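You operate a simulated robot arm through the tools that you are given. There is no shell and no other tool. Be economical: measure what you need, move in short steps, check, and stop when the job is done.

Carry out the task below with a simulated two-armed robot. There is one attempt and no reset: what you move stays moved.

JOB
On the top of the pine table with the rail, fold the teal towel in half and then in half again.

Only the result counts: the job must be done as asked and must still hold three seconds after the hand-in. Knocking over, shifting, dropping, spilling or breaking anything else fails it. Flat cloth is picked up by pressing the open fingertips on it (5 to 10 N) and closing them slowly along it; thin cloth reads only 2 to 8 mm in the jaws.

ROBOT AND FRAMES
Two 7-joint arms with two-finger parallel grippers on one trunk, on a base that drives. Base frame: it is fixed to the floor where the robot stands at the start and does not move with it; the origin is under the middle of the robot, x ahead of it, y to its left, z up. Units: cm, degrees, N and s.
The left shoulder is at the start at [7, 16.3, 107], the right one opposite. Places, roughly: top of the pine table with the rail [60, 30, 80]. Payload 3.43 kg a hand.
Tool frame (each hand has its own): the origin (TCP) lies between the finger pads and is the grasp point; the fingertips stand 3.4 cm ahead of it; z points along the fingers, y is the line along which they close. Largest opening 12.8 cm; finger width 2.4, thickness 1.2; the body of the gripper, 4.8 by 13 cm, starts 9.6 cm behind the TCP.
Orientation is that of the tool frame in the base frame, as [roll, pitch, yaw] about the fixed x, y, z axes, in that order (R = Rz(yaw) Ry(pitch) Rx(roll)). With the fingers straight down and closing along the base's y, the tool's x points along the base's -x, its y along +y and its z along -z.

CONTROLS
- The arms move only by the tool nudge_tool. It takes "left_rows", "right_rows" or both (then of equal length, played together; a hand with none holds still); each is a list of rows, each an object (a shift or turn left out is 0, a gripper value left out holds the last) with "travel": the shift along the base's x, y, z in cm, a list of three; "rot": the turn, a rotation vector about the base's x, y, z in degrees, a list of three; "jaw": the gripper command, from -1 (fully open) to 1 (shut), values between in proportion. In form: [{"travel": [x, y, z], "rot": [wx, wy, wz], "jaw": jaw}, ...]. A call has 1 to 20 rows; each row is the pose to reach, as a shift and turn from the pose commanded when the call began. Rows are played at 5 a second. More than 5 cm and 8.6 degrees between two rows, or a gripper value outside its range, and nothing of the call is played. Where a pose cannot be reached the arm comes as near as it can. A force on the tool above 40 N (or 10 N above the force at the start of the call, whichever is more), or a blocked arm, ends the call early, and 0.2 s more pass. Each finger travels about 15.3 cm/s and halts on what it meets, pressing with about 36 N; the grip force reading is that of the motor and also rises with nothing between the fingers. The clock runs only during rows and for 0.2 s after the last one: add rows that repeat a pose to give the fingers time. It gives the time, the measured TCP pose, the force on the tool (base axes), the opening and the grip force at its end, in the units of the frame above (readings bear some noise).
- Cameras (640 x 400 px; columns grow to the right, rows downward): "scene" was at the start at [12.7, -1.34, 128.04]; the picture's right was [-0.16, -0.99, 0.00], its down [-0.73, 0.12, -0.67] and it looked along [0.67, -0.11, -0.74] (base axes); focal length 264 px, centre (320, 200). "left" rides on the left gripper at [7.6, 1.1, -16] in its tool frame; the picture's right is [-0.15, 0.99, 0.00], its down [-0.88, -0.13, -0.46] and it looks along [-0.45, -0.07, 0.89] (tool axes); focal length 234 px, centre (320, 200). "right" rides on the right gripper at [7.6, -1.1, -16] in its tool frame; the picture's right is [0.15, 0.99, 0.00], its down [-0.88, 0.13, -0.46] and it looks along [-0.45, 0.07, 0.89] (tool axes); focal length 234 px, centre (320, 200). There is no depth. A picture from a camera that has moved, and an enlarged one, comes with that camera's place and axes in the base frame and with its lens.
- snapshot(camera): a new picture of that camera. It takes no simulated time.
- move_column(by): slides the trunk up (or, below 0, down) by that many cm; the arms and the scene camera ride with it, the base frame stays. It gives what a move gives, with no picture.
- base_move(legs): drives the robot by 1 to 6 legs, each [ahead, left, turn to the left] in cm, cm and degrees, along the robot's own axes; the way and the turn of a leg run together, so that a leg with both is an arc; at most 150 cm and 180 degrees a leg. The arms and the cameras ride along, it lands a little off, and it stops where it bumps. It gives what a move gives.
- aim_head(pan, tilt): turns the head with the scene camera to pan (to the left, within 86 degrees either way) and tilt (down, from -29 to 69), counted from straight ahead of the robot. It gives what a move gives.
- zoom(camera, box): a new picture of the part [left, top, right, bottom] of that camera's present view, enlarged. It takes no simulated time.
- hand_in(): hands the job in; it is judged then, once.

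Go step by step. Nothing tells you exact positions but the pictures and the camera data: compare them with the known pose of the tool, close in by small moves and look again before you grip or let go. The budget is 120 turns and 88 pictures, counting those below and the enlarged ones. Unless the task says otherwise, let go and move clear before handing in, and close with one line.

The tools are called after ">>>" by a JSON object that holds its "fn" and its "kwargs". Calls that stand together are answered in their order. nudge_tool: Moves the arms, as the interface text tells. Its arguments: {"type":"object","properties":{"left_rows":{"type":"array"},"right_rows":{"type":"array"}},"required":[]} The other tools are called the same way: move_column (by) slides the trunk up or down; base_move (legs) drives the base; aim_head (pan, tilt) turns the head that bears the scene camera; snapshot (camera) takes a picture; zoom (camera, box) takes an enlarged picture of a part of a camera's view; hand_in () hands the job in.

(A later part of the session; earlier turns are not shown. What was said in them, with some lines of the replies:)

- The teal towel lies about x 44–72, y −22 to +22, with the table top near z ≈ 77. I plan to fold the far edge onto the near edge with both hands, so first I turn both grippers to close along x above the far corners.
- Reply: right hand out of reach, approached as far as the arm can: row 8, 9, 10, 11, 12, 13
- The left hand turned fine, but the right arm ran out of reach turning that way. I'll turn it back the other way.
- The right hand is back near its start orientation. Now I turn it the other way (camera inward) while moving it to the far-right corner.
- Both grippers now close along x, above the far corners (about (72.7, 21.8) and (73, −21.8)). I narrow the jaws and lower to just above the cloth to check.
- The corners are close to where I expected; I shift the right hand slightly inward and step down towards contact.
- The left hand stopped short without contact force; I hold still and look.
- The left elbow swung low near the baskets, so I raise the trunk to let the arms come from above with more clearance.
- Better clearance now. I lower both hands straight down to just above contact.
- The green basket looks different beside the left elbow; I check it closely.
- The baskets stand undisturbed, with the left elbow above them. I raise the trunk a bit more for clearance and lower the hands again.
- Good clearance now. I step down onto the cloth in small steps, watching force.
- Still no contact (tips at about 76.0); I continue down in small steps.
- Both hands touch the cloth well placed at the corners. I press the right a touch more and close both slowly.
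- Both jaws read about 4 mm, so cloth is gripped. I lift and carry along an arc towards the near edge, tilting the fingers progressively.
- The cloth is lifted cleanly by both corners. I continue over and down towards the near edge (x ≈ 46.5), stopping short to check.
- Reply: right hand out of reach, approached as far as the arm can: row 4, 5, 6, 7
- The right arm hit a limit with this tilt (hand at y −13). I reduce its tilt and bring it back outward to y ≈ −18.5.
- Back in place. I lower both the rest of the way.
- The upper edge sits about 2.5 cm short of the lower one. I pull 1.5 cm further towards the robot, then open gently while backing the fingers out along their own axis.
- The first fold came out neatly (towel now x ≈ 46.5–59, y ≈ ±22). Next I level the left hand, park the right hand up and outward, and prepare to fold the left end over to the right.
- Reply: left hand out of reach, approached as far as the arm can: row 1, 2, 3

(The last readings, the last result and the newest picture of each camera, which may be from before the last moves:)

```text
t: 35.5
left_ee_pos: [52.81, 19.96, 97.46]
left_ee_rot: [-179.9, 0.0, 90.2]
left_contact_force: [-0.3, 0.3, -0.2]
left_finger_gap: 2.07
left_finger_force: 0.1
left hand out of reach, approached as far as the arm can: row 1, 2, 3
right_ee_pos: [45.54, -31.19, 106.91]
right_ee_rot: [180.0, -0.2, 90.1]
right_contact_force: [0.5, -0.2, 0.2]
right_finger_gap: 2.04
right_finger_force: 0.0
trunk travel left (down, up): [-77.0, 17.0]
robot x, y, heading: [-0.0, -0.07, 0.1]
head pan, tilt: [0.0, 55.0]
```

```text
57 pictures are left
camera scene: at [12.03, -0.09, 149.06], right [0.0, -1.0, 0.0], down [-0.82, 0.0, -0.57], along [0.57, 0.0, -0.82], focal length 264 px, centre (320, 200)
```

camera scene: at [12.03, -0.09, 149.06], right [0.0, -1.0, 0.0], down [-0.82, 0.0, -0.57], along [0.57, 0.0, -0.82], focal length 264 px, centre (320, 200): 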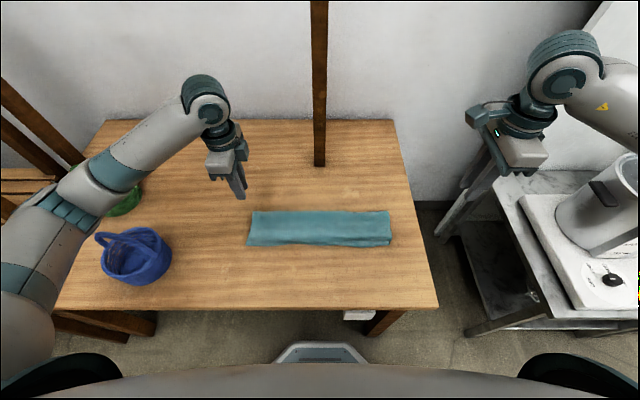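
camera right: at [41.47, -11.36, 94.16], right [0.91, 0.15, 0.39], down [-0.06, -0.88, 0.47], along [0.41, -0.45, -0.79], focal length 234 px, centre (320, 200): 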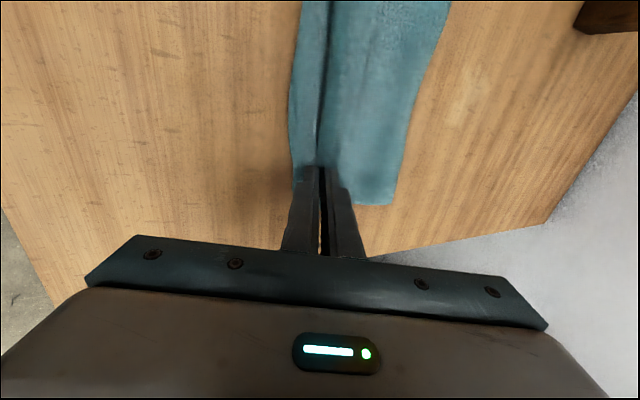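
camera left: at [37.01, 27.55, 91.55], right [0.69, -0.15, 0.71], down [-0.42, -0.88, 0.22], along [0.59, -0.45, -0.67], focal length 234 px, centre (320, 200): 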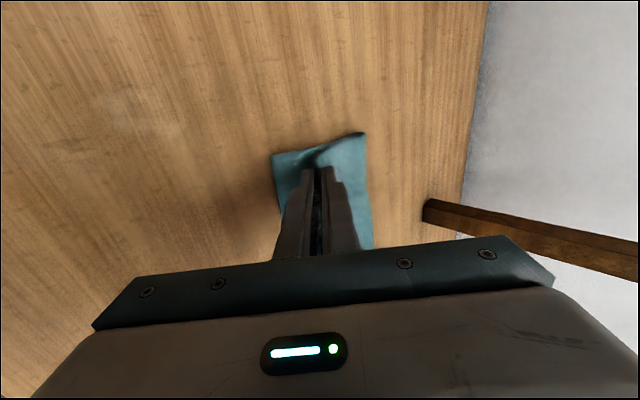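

Good posture. I turn the left gripper to close along y and move it above the left end of the folded towel.

>>> {"fn": "nudge_tool", "kwargs": {"left_rows": [{"travel": [0, 0, 0], "rot": [0, 0, 7.5], "jaw": 0.38}, {"travel": [0, 0, 0], "rot": [0, 0, 15]}, {"travel": [0, -0.2, 0], "rot": [0, 0, 22.5]}, {"travel": [0, -0.4, 0], "rot": [0, 0, 30]}, {"travel": [0, -0.6, 0], "rot": [0, 0, 37.5]}, {"travel": [0, -0.8, 0], "rot": [0, 0, 45]}, {"travel": [0, -1, 0], "rot": [0, 0, 52.5]}, {"travel": [0, -1.1, -2], "rot": [0, 0, 60]}, {"travel": [0, -1.2, -4], "rot": [0, 0, 67.5]}, {"travel": [0, -1.2, -6], "rot": [0, 0, 75]}, {"travel": [0, -1.2, -8], "rot": [0, 0, 82.5]}, {"travel": [0, -1.2, -10], "rot": [0, 0, 90]}, {"travel": [0, -1.2, -12], "rot": [0, 0, 90]}, {"travel": [0, -1.2, -14.5], "rot": [0, 0, 90]}, {"travel": [0, -1.2, -14.5], "rot": [0, 0, 90]}]}}

>>> {"fn": "snapshot", "kwargs": {"camera": "left"}}

>>> {"fn": "snapshot", "kwargs": {"camera": "scene"}}

```text
t: 38.7
left_ee_pos: [53.02, 18.64, 82.71]
left_ee_rot: [-180.0, 0.0, -179.9]
left_contact_force: [0.2, 0.7, 0.1]
left_finger_gap: 3.99
left_finger_force: 0.0
right_ee_pos: [45.86, -31.12, 107.02]
right_ee_rot: [-179.9, -0.3, 90.0]
right_contact_force: [-0.3, -0.4, 0.4]
right_finger_gap: 2.05
right_finger_force: 0.1
trunk travel left (down, up): [-77.0, 17.0]
robot x, y, heading: [-0.09, 0.2, -0.1]
head pan, tilt: [0.0, 55.0]
```

```text
56 pictures are left
camera left: at [45.28, 19.69, 98.73], right [0.14, 0.99, 0.0], down [0.88, -0.13, 0.46], along [0.45, -0.07, -0.89], focal length 234 px, centre (320, 200)
```

left: 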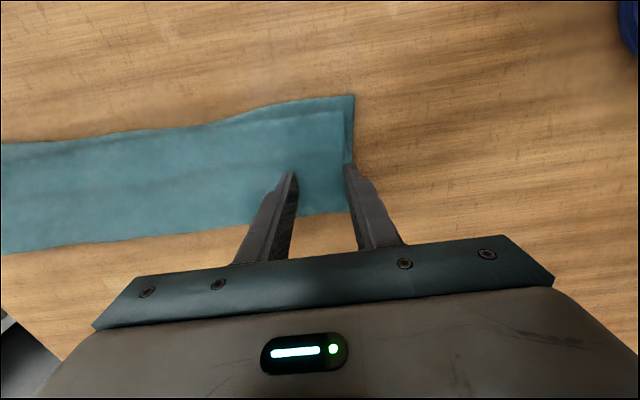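

```text
55 pictures are left
camera scene: at [12.08, -0.06, 149.06], right [0.0, -1.0, 0.0], down [-0.82, 0.0, -0.57], along [0.57, 0.0, -0.82], focal length 264 px, centre (320, 200)
```

scene: 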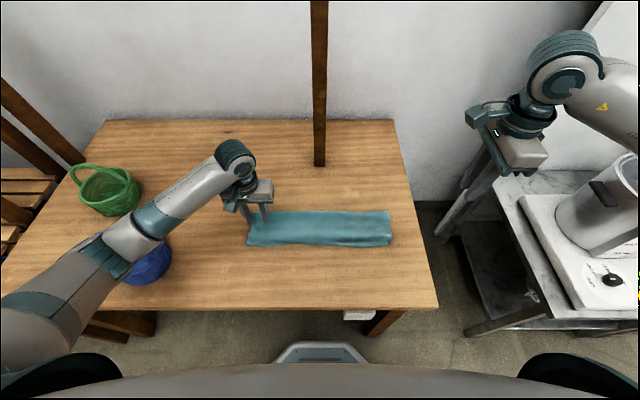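

The left end's edge is at y ≈ 21–22, centre x ≈ 52.8. I shift 0.4 cm inward and step down to contact.

>>> {"fn": "nudge_tool", "kwargs": {"left_rows": [{"travel": [-0.2, -0.5, -1]}, {"travel": [-0.2, -0.5, -2]}, {"travel": [-0.2, -0.5, -2.8]}, {"travel": [-0.2, -0.5, -3.2]}, {"travel": [-0.2, -0.5, -3.5]}, {"travel": [-0.2, -0.5, -3.5]}]}}

```text
t: 40.1
left_ee_pos: [52.72, 18.17, 79.27]
left_ee_rot: [-180.0, 0.1, -179.9]
left_contact_force: [-1.6, -0.8, 6.5]
left_finger_gap: 3.95
left_finger_force: 0.1
right_ee_pos: [45.81, -31.12, 107.01]
right_ee_rot: [179.9, -0.2, 90.1]
right_contact_force: [-0.2, 0.0, -0.3]
right_finger_gap: 2.03
right_finger_force: 0.0
trunk travel left (down, up): [-77.0, 17.0]
robot x, y, heading: [-0.13, 0.1, 0.1]
head pan, tilt: [0.0, 55.0]
```

>>> {"fn": "nudge_tool", "kwargs": {"left_rows": [{"travel": [0, 0, -0.2]}, {"travel": [0, 0, -0.2], "jaw": 0.43}, {"travel": [0, 0, -0.2], "jaw": 0.48}, {"travel": [0, 0, -0.2], "jaw": 0.53}, {"travel": [0, 0, -0.2], "jaw": 0.58}, {"travel": [0, 0, -0.2], "jaw": 0.63}, {"travel": [0, 0, -0.2], "jaw": 0.68}, {"travel": [0, 0, -0.2], "jaw": 0.73}, {"travel": [0, 0, -0.2], "jaw": 0.78}, {"travel": [0, 0, -0.2], "jaw": 0.83}, {"travel": [0, 0, -0.2], "jaw": 0.88}, {"travel": [0, 0, -0.2], "jaw": 0.93}, {"travel": [0, 0, -0.2], "jaw": 1}, {"travel": [0, 0, -0.2], "jaw": 1}, {"travel": [0, 0, -0.2], "jaw": 1}]}}

>>> {"fn": "snapshot", "kwargs": {"camera": "left"}}

```text
t: 43.3
left_ee_pos: [52.69, 18.24, 79.03]
left_ee_rot: [180.0, 0.1, -179.9]
left_contact_force: [-0.2, 2.3, 17.5]
left_finger_gap: 0.48
left_finger_force: 36.3
right_ee_pos: [45.64, -31.23, 107.01]
right_ee_rot: [180.0, -0.2, 90.1]
right_contact_force: [-0.3, -0.1, -0.2]
right_finger_gap: 2.07
right_finger_force: 0.1
trunk travel left (down, up): [-77.0, 17.0]
robot x, y, heading: [0.13, 0.04, 0.1]
head pan, tilt: [0.0, 55.0]
```

```text
54 pictures are left
camera left: at [45.01, 19.37, 95.02], right [0.15, 0.99, 0.0], down [0.88, -0.13, 0.46], along [0.45, -0.07, -0.89], focal length 234 px, centre (320, 200)
```

left: 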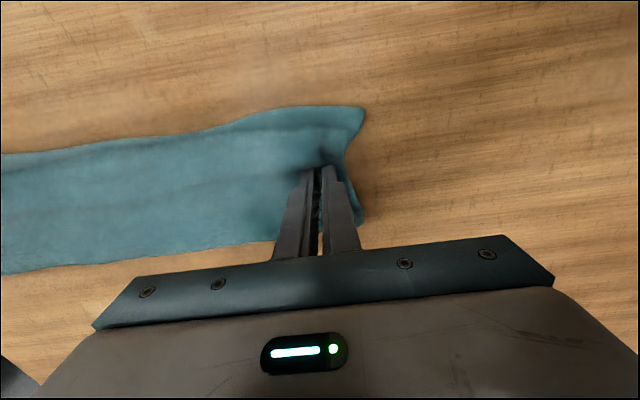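

The gap reads 4.8 mm. I lift 4 cm to see whether both layers came along.

>>> {"fn": "nudge_tool", "kwargs": {"left_rows": [{"travel": [0, -0.2, 1.5]}, {"travel": [0, -0.5, 3]}, {"travel": [0, -0.9, 4.5]}, {"travel": [0, -0.9, 4.5]}]}}

>>> {"fn": "snapshot", "kwargs": {"camera": "left"}}

>>> {"fn": "zoom", "kwargs": {"camera": "scene", "box": [200, 170, 360, 270]}}

```text
t: 44.3
left_ee_pos: [52.73, 17.44, 83.55]
left_ee_rot: [-180.0, 0.1, -180.0]
left_contact_force: [0.6, -0.6, 0.4]
left_finger_gap: 0.42
left_finger_force: 36.2
right_ee_pos: [45.83, -31.08, 106.96]
right_ee_rot: [-180.0, -0.1, 90.2]
right_contact_force: [0.2, -0.4, -0.1]
right_finger_gap: 2.05
right_finger_force: 0.1
trunk travel left (down, up): [-77.0, 17.0]
robot x, y, heading: [0.21, -0.14, 0.2]
head pan, tilt: [0.0, 55.0]
```

```text
53 pictures are left
camera left: at [45.05, 18.5, 99.47], right [0.15, 0.99, 0.0], down [0.88, -0.13, 0.46], along [0.45, -0.07, -0.89], focal length 234 px, centre (320, 200)
```

left: 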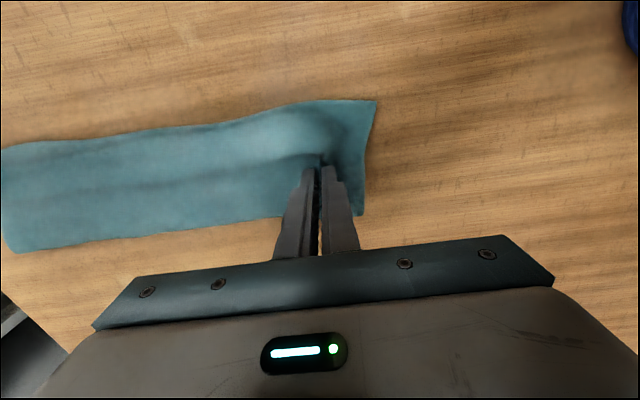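

```text
4.00 times, centred on (280, 220) of scene
camera zoom: at [12.09, -0.05, 149.05], right [0.0, -1.0, 0.0], down [-0.82, 0.0, -0.57], along [0.57, 0.0, -0.82], focal length 1058 px, centre (480, 120)
```

zoom: 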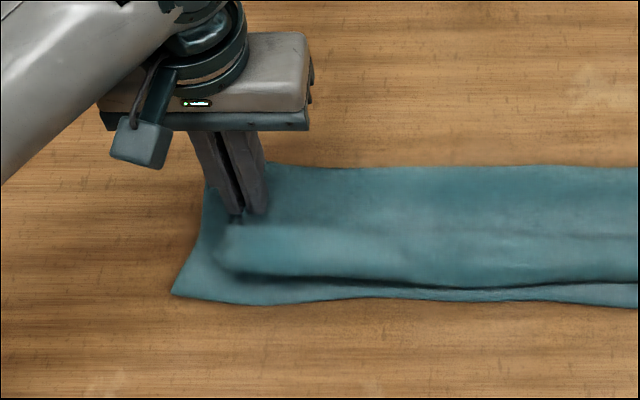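

Only the top layer came up. I set it back down, open the fingers to flatten the ruck, and look.

>>> {"fn": "nudge_tool", "kwargs": {"left_rows": [{"travel": [0, 0.4, -1.5]}, {"travel": [0, 0.7, -3]}, {"travel": [0, 0.9, -4.2]}, {"travel": [0, 0.9, -4.2], "jaw": 0.9}, {"travel": [0, 0.9, -4.2], "jaw": 0.75}, {"travel": [0, 0.9, -4.2], "jaw": 0.6}, {"travel": [0, 0.9, -4.2], "jaw": 0.45}, {"travel": [0, 0.9, -4.2], "jaw": 0.3}, {"travel": [0, 0.9, -4.2], "jaw": 0.3}, {"travel": [0, 0.9, -2]}, {"travel": [0, 0.9, 0]}, {"travel": [0, 0.9, 0]}]}}

>>> {"fn": "snapshot", "kwargs": {"camera": "left"}}

>>> {"fn": "zoom", "kwargs": {"camera": "scene", "box": [200, 170, 440, 320]}}

```text
t: 46.9
left_ee_pos: [52.65, 18.38, 83.4]
left_ee_rot: [-179.9, 0.0, 180.0]
left_contact_force: [0.8, 0.1, -0.3]
left_finger_gap: 4.47
left_finger_force: 0.0
right_ee_pos: [45.81, -31.12, 107.0]
right_ee_rot: [179.9, -0.1, 90.1]
right_contact_force: [-0.1, -0.1, 0.0]
right_finger_gap: 2.07
right_finger_force: 0.0
trunk travel left (down, up): [-77.0, 17.0]
robot x, y, heading: [-0.3, -0.03, 0.0]
head pan, tilt: [0.0, 55.0]
```

```text
51 pictures are left
camera left: at [44.94, 19.38, 99.55], right [0.15, 0.99, 0.0], down [0.88, -0.13, 0.46], along [0.45, -0.07, -0.89], focal length 234 px, centre (320, 200)
```

left: 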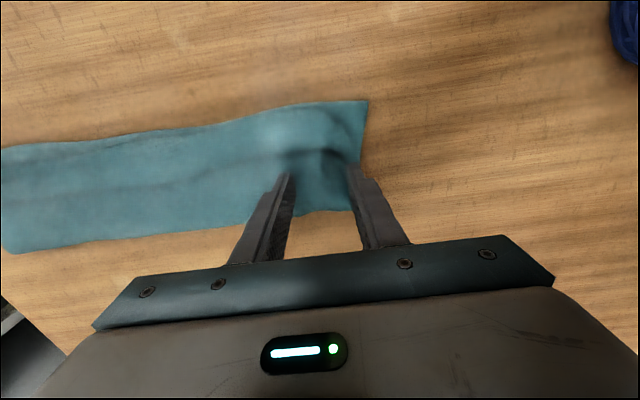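

```text
2.67 times, centred on (320, 245) of scene
camera zoom: at [12.1, -0.05, 149.05], right [0.0, -1.0, 0.0], down [-0.82, 0.0, -0.57], along [0.57, 0.0, -0.82], focal length 705 px, centre (320, 80)
```

zoom: 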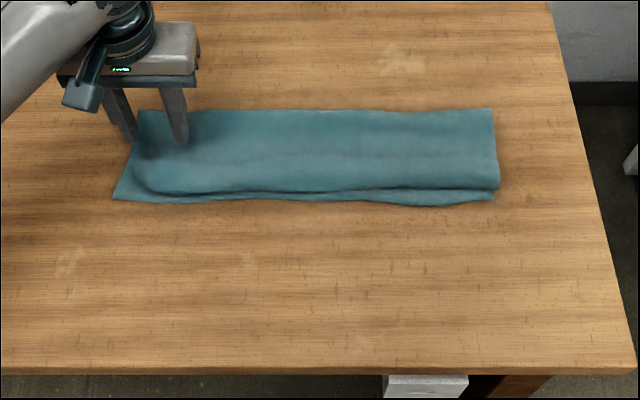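

The towel is back in place. I'll try again with the outer finger on the table just outside the edge, slightly lower, so it pushes both layers' edges in.

>>> {"fn": "nudge_tool", "kwargs": {"left_rows": [{"travel": [0, 1.0, 0], "rot": [-3, 0, 0], "jaw": 0.14}, {"travel": [0, 2.0, -1], "rot": [-3, 0, 0]}, {"travel": [0, 2.0, -2], "rot": [-3, 0, 0]}, {"travel": [0, 2.0, -3], "rot": [-3, 0, 0]}, {"travel": [0, 2.0, -3.6], "rot": [-3, 0, 0]}, {"travel": [0, 2.0, -4.0], "rot": [-3, 0, 0]}, {"travel": [0, 2.0, -4.0], "rot": [-3, 0, 0]}]}}

>>> {"fn": "snapshot", "kwargs": {"camera": "left"}}

```text
t: 48.5
left_ee_pos: [52.8, 20.2, 79.46]
left_ee_rot: [-177.1, 0.0, -179.9]
left_contact_force: [-0.1, -0.2, 0.0]
left_finger_gap: 5.49
left_finger_force: 0.1
right_ee_pos: [45.84, -31.15, 107.04]
right_ee_rot: [-179.9, -0.1, 90.2]
right_contact_force: [-0.6, 0.3, 0.1]
right_finger_gap: 2.07
right_finger_force: 0.1
trunk travel left (down, up): [-77.0, 17.0]
robot x, y, heading: [0.03, 0.32, 0.1]
head pan, tilt: [0.0, 55.0]
```

```text
49 pictures are left
camera left: at [45.1, 22.19, 95.38], right [0.15, 0.99, -0.05], down [0.88, -0.1, 0.46], along [0.45, -0.11, -0.89], focal length 234 px, centre (320, 200)
```

left: 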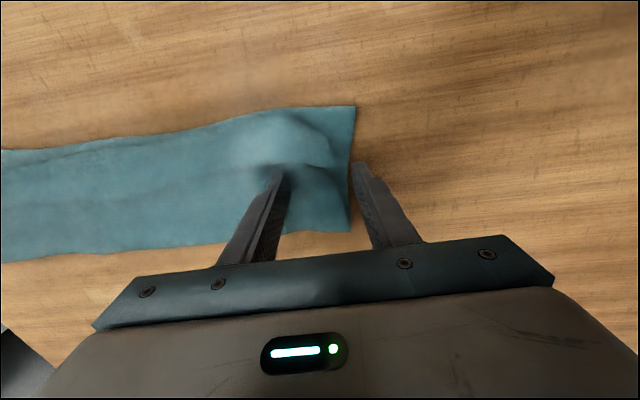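

The outer finger sits just outside the edge. I lower to contact.

>>> {"fn": "nudge_tool", "kwargs": {"left_rows": [{"travel": [0, 0, -0.2]}, {"travel": [0, 0, -0.4]}, {"travel": [0, 0, -0.5]}, {"travel": [0, 0, -0.5]}]}}

```text
t: 49.5
left_ee_pos: [52.71, 20.28, 79.0]
left_ee_rot: [-177.0, 0.0, -179.9]
left_contact_force: [0.8, -1.3, 1.6]
left_finger_gap: 5.53
left_finger_force: 0.2
right_ee_pos: [45.83, -31.06, 106.95]
right_ee_rot: [180.0, -0.3, 90.1]
right_contact_force: [-1.2, 0.1, -0.3]
right_finger_gap: 2.05
right_finger_force: 0.1
trunk travel left (down, up): [-77.0, 17.0]
robot x, y, heading: [0.1, 0.14, 0.2]
head pan, tilt: [0.0, 55.0]
```

>>> {"fn": "nudge_tool", "kwargs": {"left_rows": [{"travel": [0, 0, -0.2]}, {"travel": [0, 0, -0.3]}, {"travel": [0, 0, -0.3], "jaw": 0.2}, {"travel": [0, 0, -0.3], "jaw": 0.27}, {"travel": [0, 0, -0.3], "jaw": 0.34}, {"travel": [0, 0, -0.3], "jaw": 0.41}, {"travel": [0, 0, -0.3], "jaw": 0.48}, {"travel": [0, 0, -0.3], "jaw": 0.55}, {"travel": [0, 0, -0.3], "jaw": 0.62}, {"travel": [0, 0, -0.3], "jaw": 0.69}, {"travel": [0, 0, -0.3], "jaw": 0.76}, {"travel": [0, 0, -0.3], "jaw": 0.83}, {"travel": [0, 0, -0.3], "jaw": 0.9}, {"travel": [0, 0, -0.3], "jaw": 1}, {"travel": [0, 0, -0.3], "jaw": 1}, {"travel": [0, 0, -0.3], "jaw": 1}]}}

>>> {"fn": "snapshot", "kwargs": {"camera": "left"}}

```text
t: 52.9
left_ee_pos: [52.78, 20.33, 78.81]
left_ee_rot: [-177.0, 0.1, -179.9]
left_contact_force: [6.9, -4.7, 26.1]
left_finger_gap: 1.02
left_finger_force: 36.5
right_ee_pos: [45.72, -31.29, 107.08]
right_ee_rot: [180.0, -0.2, 90.1]
right_contact_force: [0.9, 0.6, -0.4]
right_finger_gap: 2.06
right_finger_force: 0.2
trunk travel left (down, up): [-77.0, 17.0]
robot x, y, heading: [-0.3, -0.1, -0.0]
head pan, tilt: [0.0, 55.0]
```

```text
48 pictures are left
camera left: at [44.98, 22.19, 94.73], right [0.15, 0.99, -0.05], down [0.88, -0.11, 0.46], along [0.45, -0.11, -0.88], focal length 234 px, centre (320, 200)
```

left: 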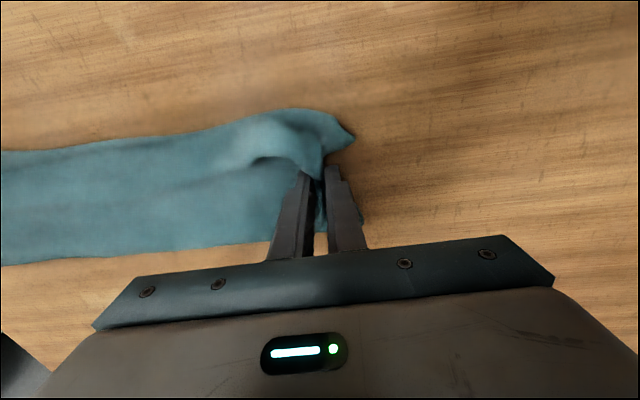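

The gap is now 10 mm, suggesting both layers are in. I lift and check.

>>> {"fn": "nudge_tool", "kwargs": {"left_rows": [{"travel": [0, -0.2, 1.5]}, {"travel": [0, -0.5, 3]}, {"travel": [0, -0.9, 4.5]}, {"travel": [0, -1.5, 6]}, {"travel": [0, -1.5, 6]}]}}

>>> {"fn": "snapshot", "kwargs": {"camera": "left"}}

>>> {"fn": "zoom", "kwargs": {"camera": "scene", "box": [200, 170, 440, 320]}}

```text
t: 54.1
left_ee_pos: [52.69, 18.95, 84.71]
left_ee_rot: [-177.1, -0.1, -179.9]
left_contact_force: [0.5, 0.6, -0.3]
left_finger_gap: 0.74
left_finger_force: 36.3
right_ee_pos: [45.72, -31.17, 107.0]
right_ee_rot: [180.0, 0.0, 90.1]
right_contact_force: [-0.1, 1.1, 0.3]
right_finger_gap: 2.06
right_finger_force: 0.1
trunk travel left (down, up): [-77.0, 17.0]
robot x, y, heading: [-0.1, -0.3, -0.2]
head pan, tilt: [0.0, 55.0]
```

```text
47 pictures are left
camera left: at [45.03, 20.85, 100.64], right [0.15, 0.99, -0.05], down [0.88, -0.11, 0.46], along [0.45, -0.11, -0.89], focal length 234 px, centre (320, 200)
```

left: 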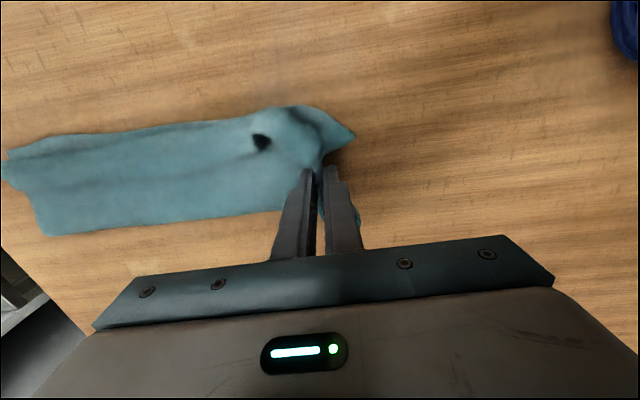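

```text
2.67 times, centred on (320, 245) of scene
camera zoom: at [12.08, -0.04, 149.06], right [0.0, -1.0, 0.0], down [-0.82, 0.0, -0.57], along [0.57, 0.0, -0.82], focal length 705 px, centre (320, 80)
```

zoom: 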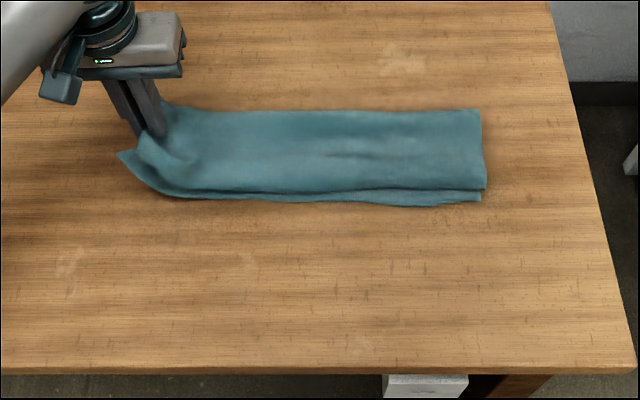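

Both layers are now held (gap 7 mm), the near corner drooping a bit. I start the carry over to the right, while moving the right hand further out of the way.

>>> {"fn": "nudge_tool", "kwargs": {"left_rows": [{"travel": [0, -1.45, 2.1], "rot": [3, 0, 0]}, {"travel": [0, -3.13, 4.1], "rot": [6, 0, 0]}, {"travel": [0, -5.31, 6.1], "rot": [9, 0, 0]}, {"travel": [0, -7.98, 7.55], "rot": [12, 0, 0]}, {"travel": [0, -10.66, 8.5], "rot": [15, 0, 0]}, {"travel": [0, -13.33, 9], "rot": [18, 0, 0]}, {"travel": [0, -16, 9.2], "rot": [21, 0, 0]}, {"travel": [0, -18.67, 9.2], "rot": [24, 0, 0]}, {"travel": [0, -18.67, 9.2], "rot": [24, 0, 0]}], "right_rows": [{"travel": [0, -2, 1]}, {"travel": [0, -4, 2]}, {"travel": [0, -6, 3]}, {"travel": [0, -8, 4]}, {"travel": [0, -10, 4]}, {"travel": [0, -12, 4]}, {"travel": [0, -12, 4]}, {"travel": [0, -12, 4]}, {"travel": [0, -12, 4]}]}}

>>> {"fn": "snapshot", "kwargs": {"camera": "scene"}}

```text
t: 56.1
left_ee_pos: [52.88, 0.27, 93.7]
left_ee_rot: [159.0, -0.1, -180.0]
left_contact_force: [0.3, -0.2, -0.4]
left_finger_gap: 0.68
left_finger_force: 36.4
right_ee_pos: [45.92, -42.94, 110.83]
right_ee_rot: [-180.0, -0.1, 90.1]
right_contact_force: [-0.7, 0.2, 0.8]
right_finger_gap: 2.04
right_finger_force: 0.1
trunk travel left (down, up): [-77.0, 17.0]
robot x, y, heading: [0.17, -0.21, 0.2]
head pan, tilt: [0.0, 55.0]
```

```text
45 pictures are left
camera scene: at [12.09, 0.04, 149.06], right [0.0, -1.0, 0.0], down [-0.82, 0.0, -0.57], along [0.57, 0.0, -0.82], focal length 264 px, centre (320, 200)
```

scene: 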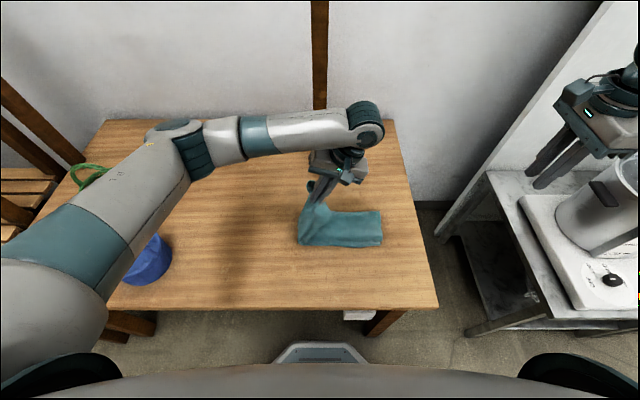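

Going well. I continue over and down towards the right end (y ≈ −19.5).

>>> {"fn": "nudge_tool", "kwargs": {"left_rows": [{"travel": [0, -2.66, -0.35], "rot": [3, 0, 0]}, {"travel": [0, -5.3, -1.45], "rot": [6, 0, 0]}, {"travel": [0, -7.97, -2.85], "rot": [9, 0, 0]}, {"travel": [0, -10.6, -4.6], "rot": [12, 0, 0]}, {"travel": [0, -12.7, -6.65], "rot": [14, 0, 0]}, {"travel": [0, -14.7, -8.65], "rot": [14, 0, 0]}, {"travel": [0, -16.2, -10.4], "rot": [14, 0, 0]}, {"travel": [0, -16.2, -10.4], "rot": [14, 0, 0]}]}}

>>> {"fn": "snapshot", "kwargs": {"camera": "scene"}}

>>> {"fn": "snapshot", "kwargs": {"camera": "left"}}

```text
t: 57.9
left_ee_pos: [52.41, -13.09, 84.41]
left_ee_rot: [145.0, 0.0, 180.0]
left_contact_force: [0.1, -0.4, 0.0]
left_finger_gap: 0.66
left_finger_force: 35.6
left hand out of reach, approached as far as the arm can: row 6, 7, 8
right_ee_pos: [45.82, -43.02, 110.83]
right_ee_rot: [180.0, -0.2, 90.2]
right_contact_force: [1.0, 0.1, -0.2]
right_finger_gap: 2.04
right_finger_force: 0.1
trunk travel left (down, up): [-77.0, 17.0]
robot x, y, heading: [0.09, 0.22, -0.2]
head pan, tilt: [0.0, 55.0]
```

```text
44 pictures are left
camera scene: at [12.08, -0.12, 149.06], right [0.0, -1.0, 0.0], down [-0.82, 0.0, -0.57], along [0.57, 0.0, -0.82], focal length 264 px, centre (320, 200)
```

scene: 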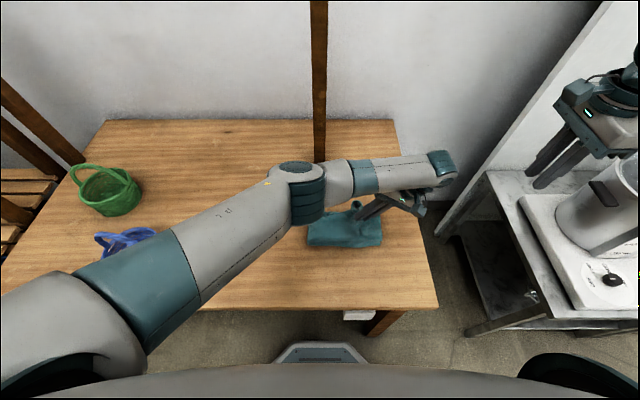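

```text
43 pictures are left
camera left: at [44.76, -21.45, 98.14], right [0.15, 0.81, 0.57], down [0.88, -0.37, 0.3], along [0.45, 0.46, -0.77], focal length 234 px, centre (320, 200)
```

left: 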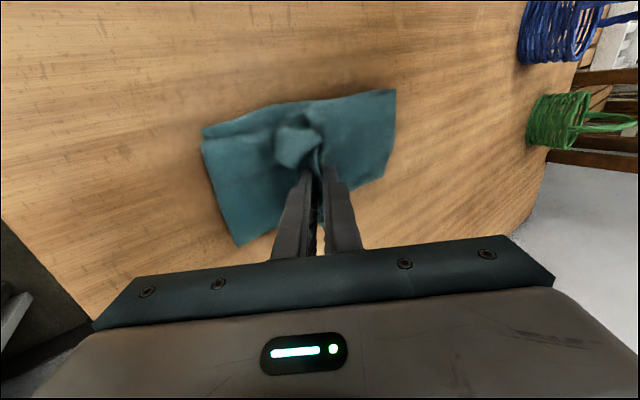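

The tilt brings the left arm to its limit; I reduce the tilt and bring the tips over to y ≈ −15.5.

>>> {"fn": "nudge_tool", "kwargs": {"left_rows": [{"travel": [0.1, -0.2, 0], "rot": [-6, 0, 0]}, {"travel": [0.2, -0.7, 0], "rot": [-12, 0, 0]}, {"travel": [0.4, -1.5, 0], "rot": [-18, 0, 0]}, {"travel": [0.4, -2.4, -0.2], "rot": [-23, 0, 0]}, {"travel": [0.4, -3.3, -0.7], "rot": [-23, 0, 0]}, {"travel": [0.4, -3.3, -0.7], "rot": [-23, 0, 0]}, {"travel": [0.4, -3.3, -0.7], "rot": [-23, 0, 0]}]}}

>>> {"fn": "snapshot", "kwargs": {"camera": "scene"}}

>>> {"fn": "snapshot", "kwargs": {"camera": "left"}}

```text
t: 59.5
left_ee_pos: [52.83, -16.22, 83.45]
left_ee_rot: [168.0, 0.0, -179.9]
left_contact_force: [0.0, 0.2, -0.6]
left_finger_gap: 0.67
left_finger_force: 36.2
right_ee_pos: [45.9, -42.97, 110.72]
right_ee_rot: [179.9, -0.1, 90.1]
right_contact_force: [0.2, 0.1, 0.3]
right_finger_gap: 2.06
right_finger_force: 0.1
trunk travel left (down, up): [-77.0, 17.0]
robot x, y, heading: [-0.01, -0.01, -0.1]
head pan, tilt: [0.0, 55.0]
```

```text
42 pictures are left
camera scene: at [12.09, -0.07, 149.06], right [0.0, -1.0, 0.0], down [-0.82, 0.0, -0.57], along [0.57, 0.0, -0.82], focal length 264 px, centre (320, 200)
```

scene: 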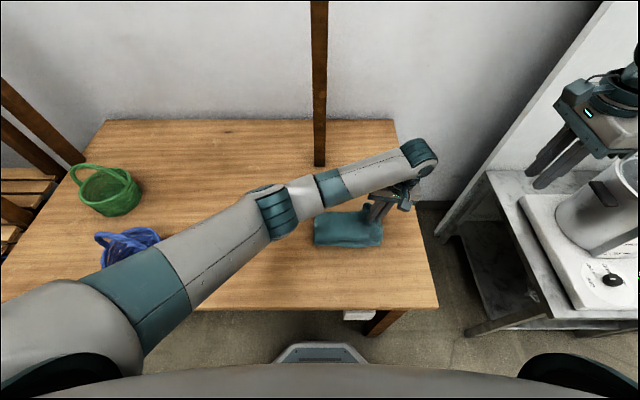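

```text
41 pictures are left
camera left: at [45.2, -18.47, 99.4], right [0.14, 0.97, 0.21], down [0.88, -0.22, 0.42], along [0.45, 0.12, -0.88], focal length 234 px, centre (320, 200)
```

left: 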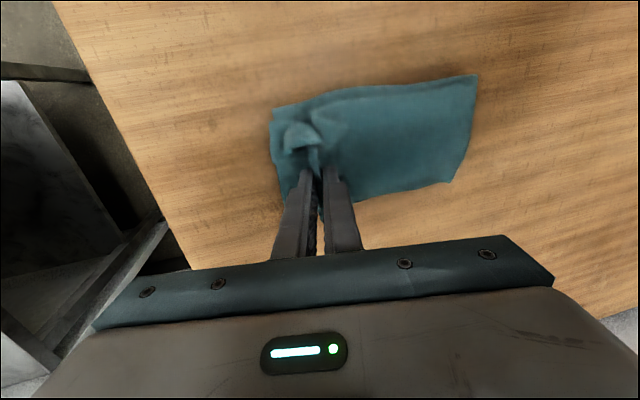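

The fold is over the right half. I lower, pull slightly outward, then open gently and back out.

>>> {"fn": "nudge_tool", "kwargs": {"left_rows": [{"travel": [0, -0.3, -1]}, {"travel": [0, -0.6, -2]}, {"travel": [0, -1, -2.9]}, {"travel": [0, -1.6, -2.9]}, {"travel": [0, -1.6, -2.9]}, {"travel": [0, -1.1, -2.8], "jaw": 0.84}, {"travel": [0, -0.6, -2.7], "jaw": 0.68}, {"travel": [0, -0.6, -2.7], "jaw": 0.6}, {"travel": [0, -0.8, -1.7]}, {"travel": [0, -1.2, 0]}, {"travel": [0, -1.6, 2]}, {"travel": [0, -2, 4]}, {"travel": [0, -2, 6]}]}}

>>> {"fn": "snapshot", "kwargs": {"camera": "left"}}

>>> {"fn": "zoom", "kwargs": {"camera": "scene", "box": [260, 170, 460, 300]}}

```text
t: 62.3
left_ee_pos: [52.9, -18.2, 89.41]
left_ee_rot: [167.9, 0.0, -179.9]
left_contact_force: [-0.7, -0.1, -0.2]
left_finger_gap: 2.55
left_finger_force: 0.1
right_ee_pos: [45.91, -42.83, 110.76]
right_ee_rot: [-180.0, -0.2, 90.1]
right_contact_force: [-0.1, 0.3, -0.3]
right_finger_gap: 2.02
right_finger_force: 0.0
trunk travel left (down, up): [-77.0, 17.0]
robot x, y, heading: [0.22, 0.11, 0.1]
head pan, tilt: [0.0, 55.0]
```

```text
40 pictures are left
camera left: at [45.26, -20.44, 105.33], right [0.15, 0.97, 0.21], down [0.88, -0.22, 0.42], along [0.45, 0.12, -0.88], focal length 234 px, centre (320, 200)
```

left: 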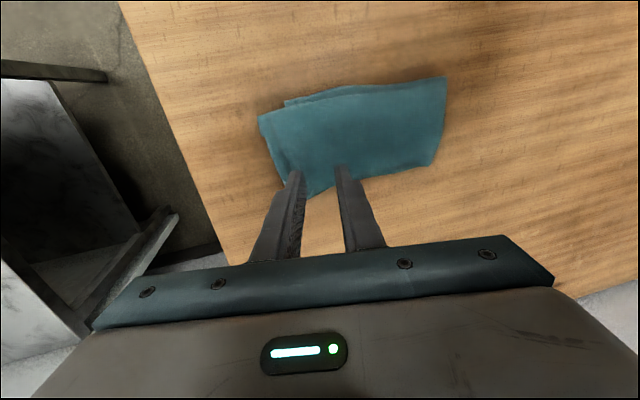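

```text
3.08 times, centred on (360, 235) of scene
camera zoom: at [12.13, -0.02, 149.05], right [0.0, -1.0, 0.0], down [-0.82, 0.0, -0.57], along [0.57, 0.0, -0.82], focal length 814 px, centre (197, 92)
```

zoom: 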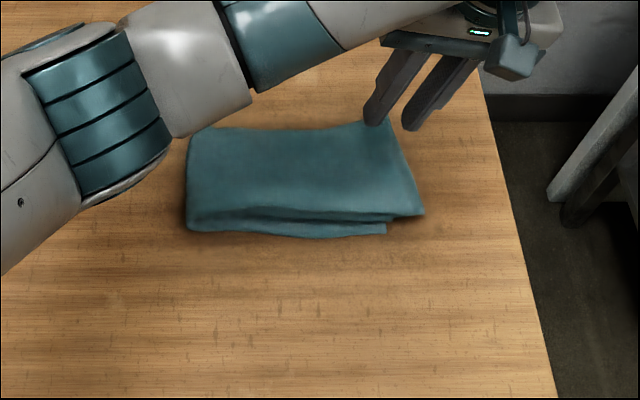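

The second fold fell out flat and neat. I move the left hand clear to get an unobstructed look.

>>> {"fn": "nudge_tool", "kwargs": {"left_rows": [{"travel": [0, 0, 2], "rot": [-4, 0, 0]}, {"travel": [0, 0, 5], "rot": [-8, 0, 0]}, {"travel": [0, 0, 8], "rot": [-12, 0, 0]}, {"travel": [0, 2, 11], "rot": [-12, 0, 0]}, {"travel": [0, 6, 13], "rot": [-12, 0, 0]}, {"travel": [0, 10, 13], "rot": [-12, 0, 0]}, {"travel": [0, 14, 13], "rot": [-12, 0, 0]}, {"travel": [0, 18, 13], "rot": [-12, 0, 0]}, {"travel": [0, 22, 13], "rot": [-12, 0, 0]}, {"travel": [0, 26, 13], "rot": [-12, 0, 0]}, {"travel": [0, 30, 13], "rot": [-12, 0, 0]}, {"travel": [0, 34, 13], "rot": [-12, 0, 0]}, {"travel": [0, 38, 13], "rot": [-12, 0, 0]}, {"travel": [0, 40, 13], "rot": [-12, 0, 0]}]}}

>>> {"fn": "snapshot", "kwargs": {"camera": "scene"}}

>>> {"fn": "zoom", "kwargs": {"camera": "scene", "box": [280, 180, 420, 270]}}

```text
t: 65.3
left_ee_pos: [52.79, 21.93, 102.57]
left_ee_rot: [-180.0, -0.1, -179.9]
left_contact_force: [-0.1, 0.7, -0.2]
left_finger_gap: 2.54
left_finger_force: 0.1
right_ee_pos: [45.8, -42.92, 110.83]
right_ee_rot: [-180.0, -0.1, 90.1]
right_contact_force: [0.4, -0.1, -0.1]
right_finger_gap: 2.06
right_finger_force: 0.0
trunk travel left (down, up): [-77.0, 17.0]
robot x, y, heading: [-0.02, -0.02, -0.1]
head pan, tilt: [0.0, 55.0]
```

```text
38 pictures are left
camera scene: at [12.08, -0.03, 149.06], right [0.0, -1.0, 0.0], down [-0.82, 0.0, -0.57], along [0.57, 0.0, -0.82], focal length 264 px, centre (320, 200)
```

scene: 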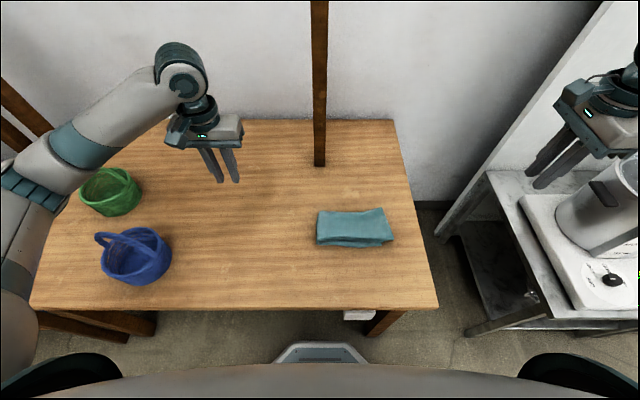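

```text
4.44 times, centred on (350, 225) of scene
camera zoom: at [12.08, -0.03, 149.06], right [0.0, -1.0, 0.0], down [-0.82, 0.0, -0.57], along [0.57, 0.0, -0.82], focal length 1175 px, centre (187, 89)
```

zoom: 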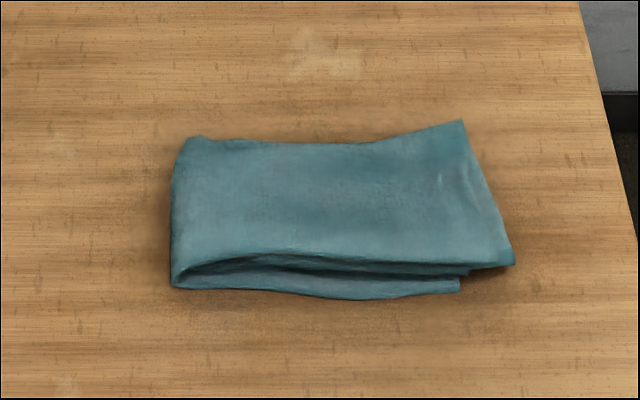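

The towel lies folded in quarters on the table, both hands are clear and empty, and the baskets stand where they were, so I hand in.

>>> {"fn": "hand_in", "kwargs": {}}

```text
The job is handed in.
```

I folded the teal towel in half and then in half again on the pine table, and handed the job in. The top layers overhang by up to about 3 cm at one end, and I didn't press the last crease flat. Nothing else looked moved in the last picture.
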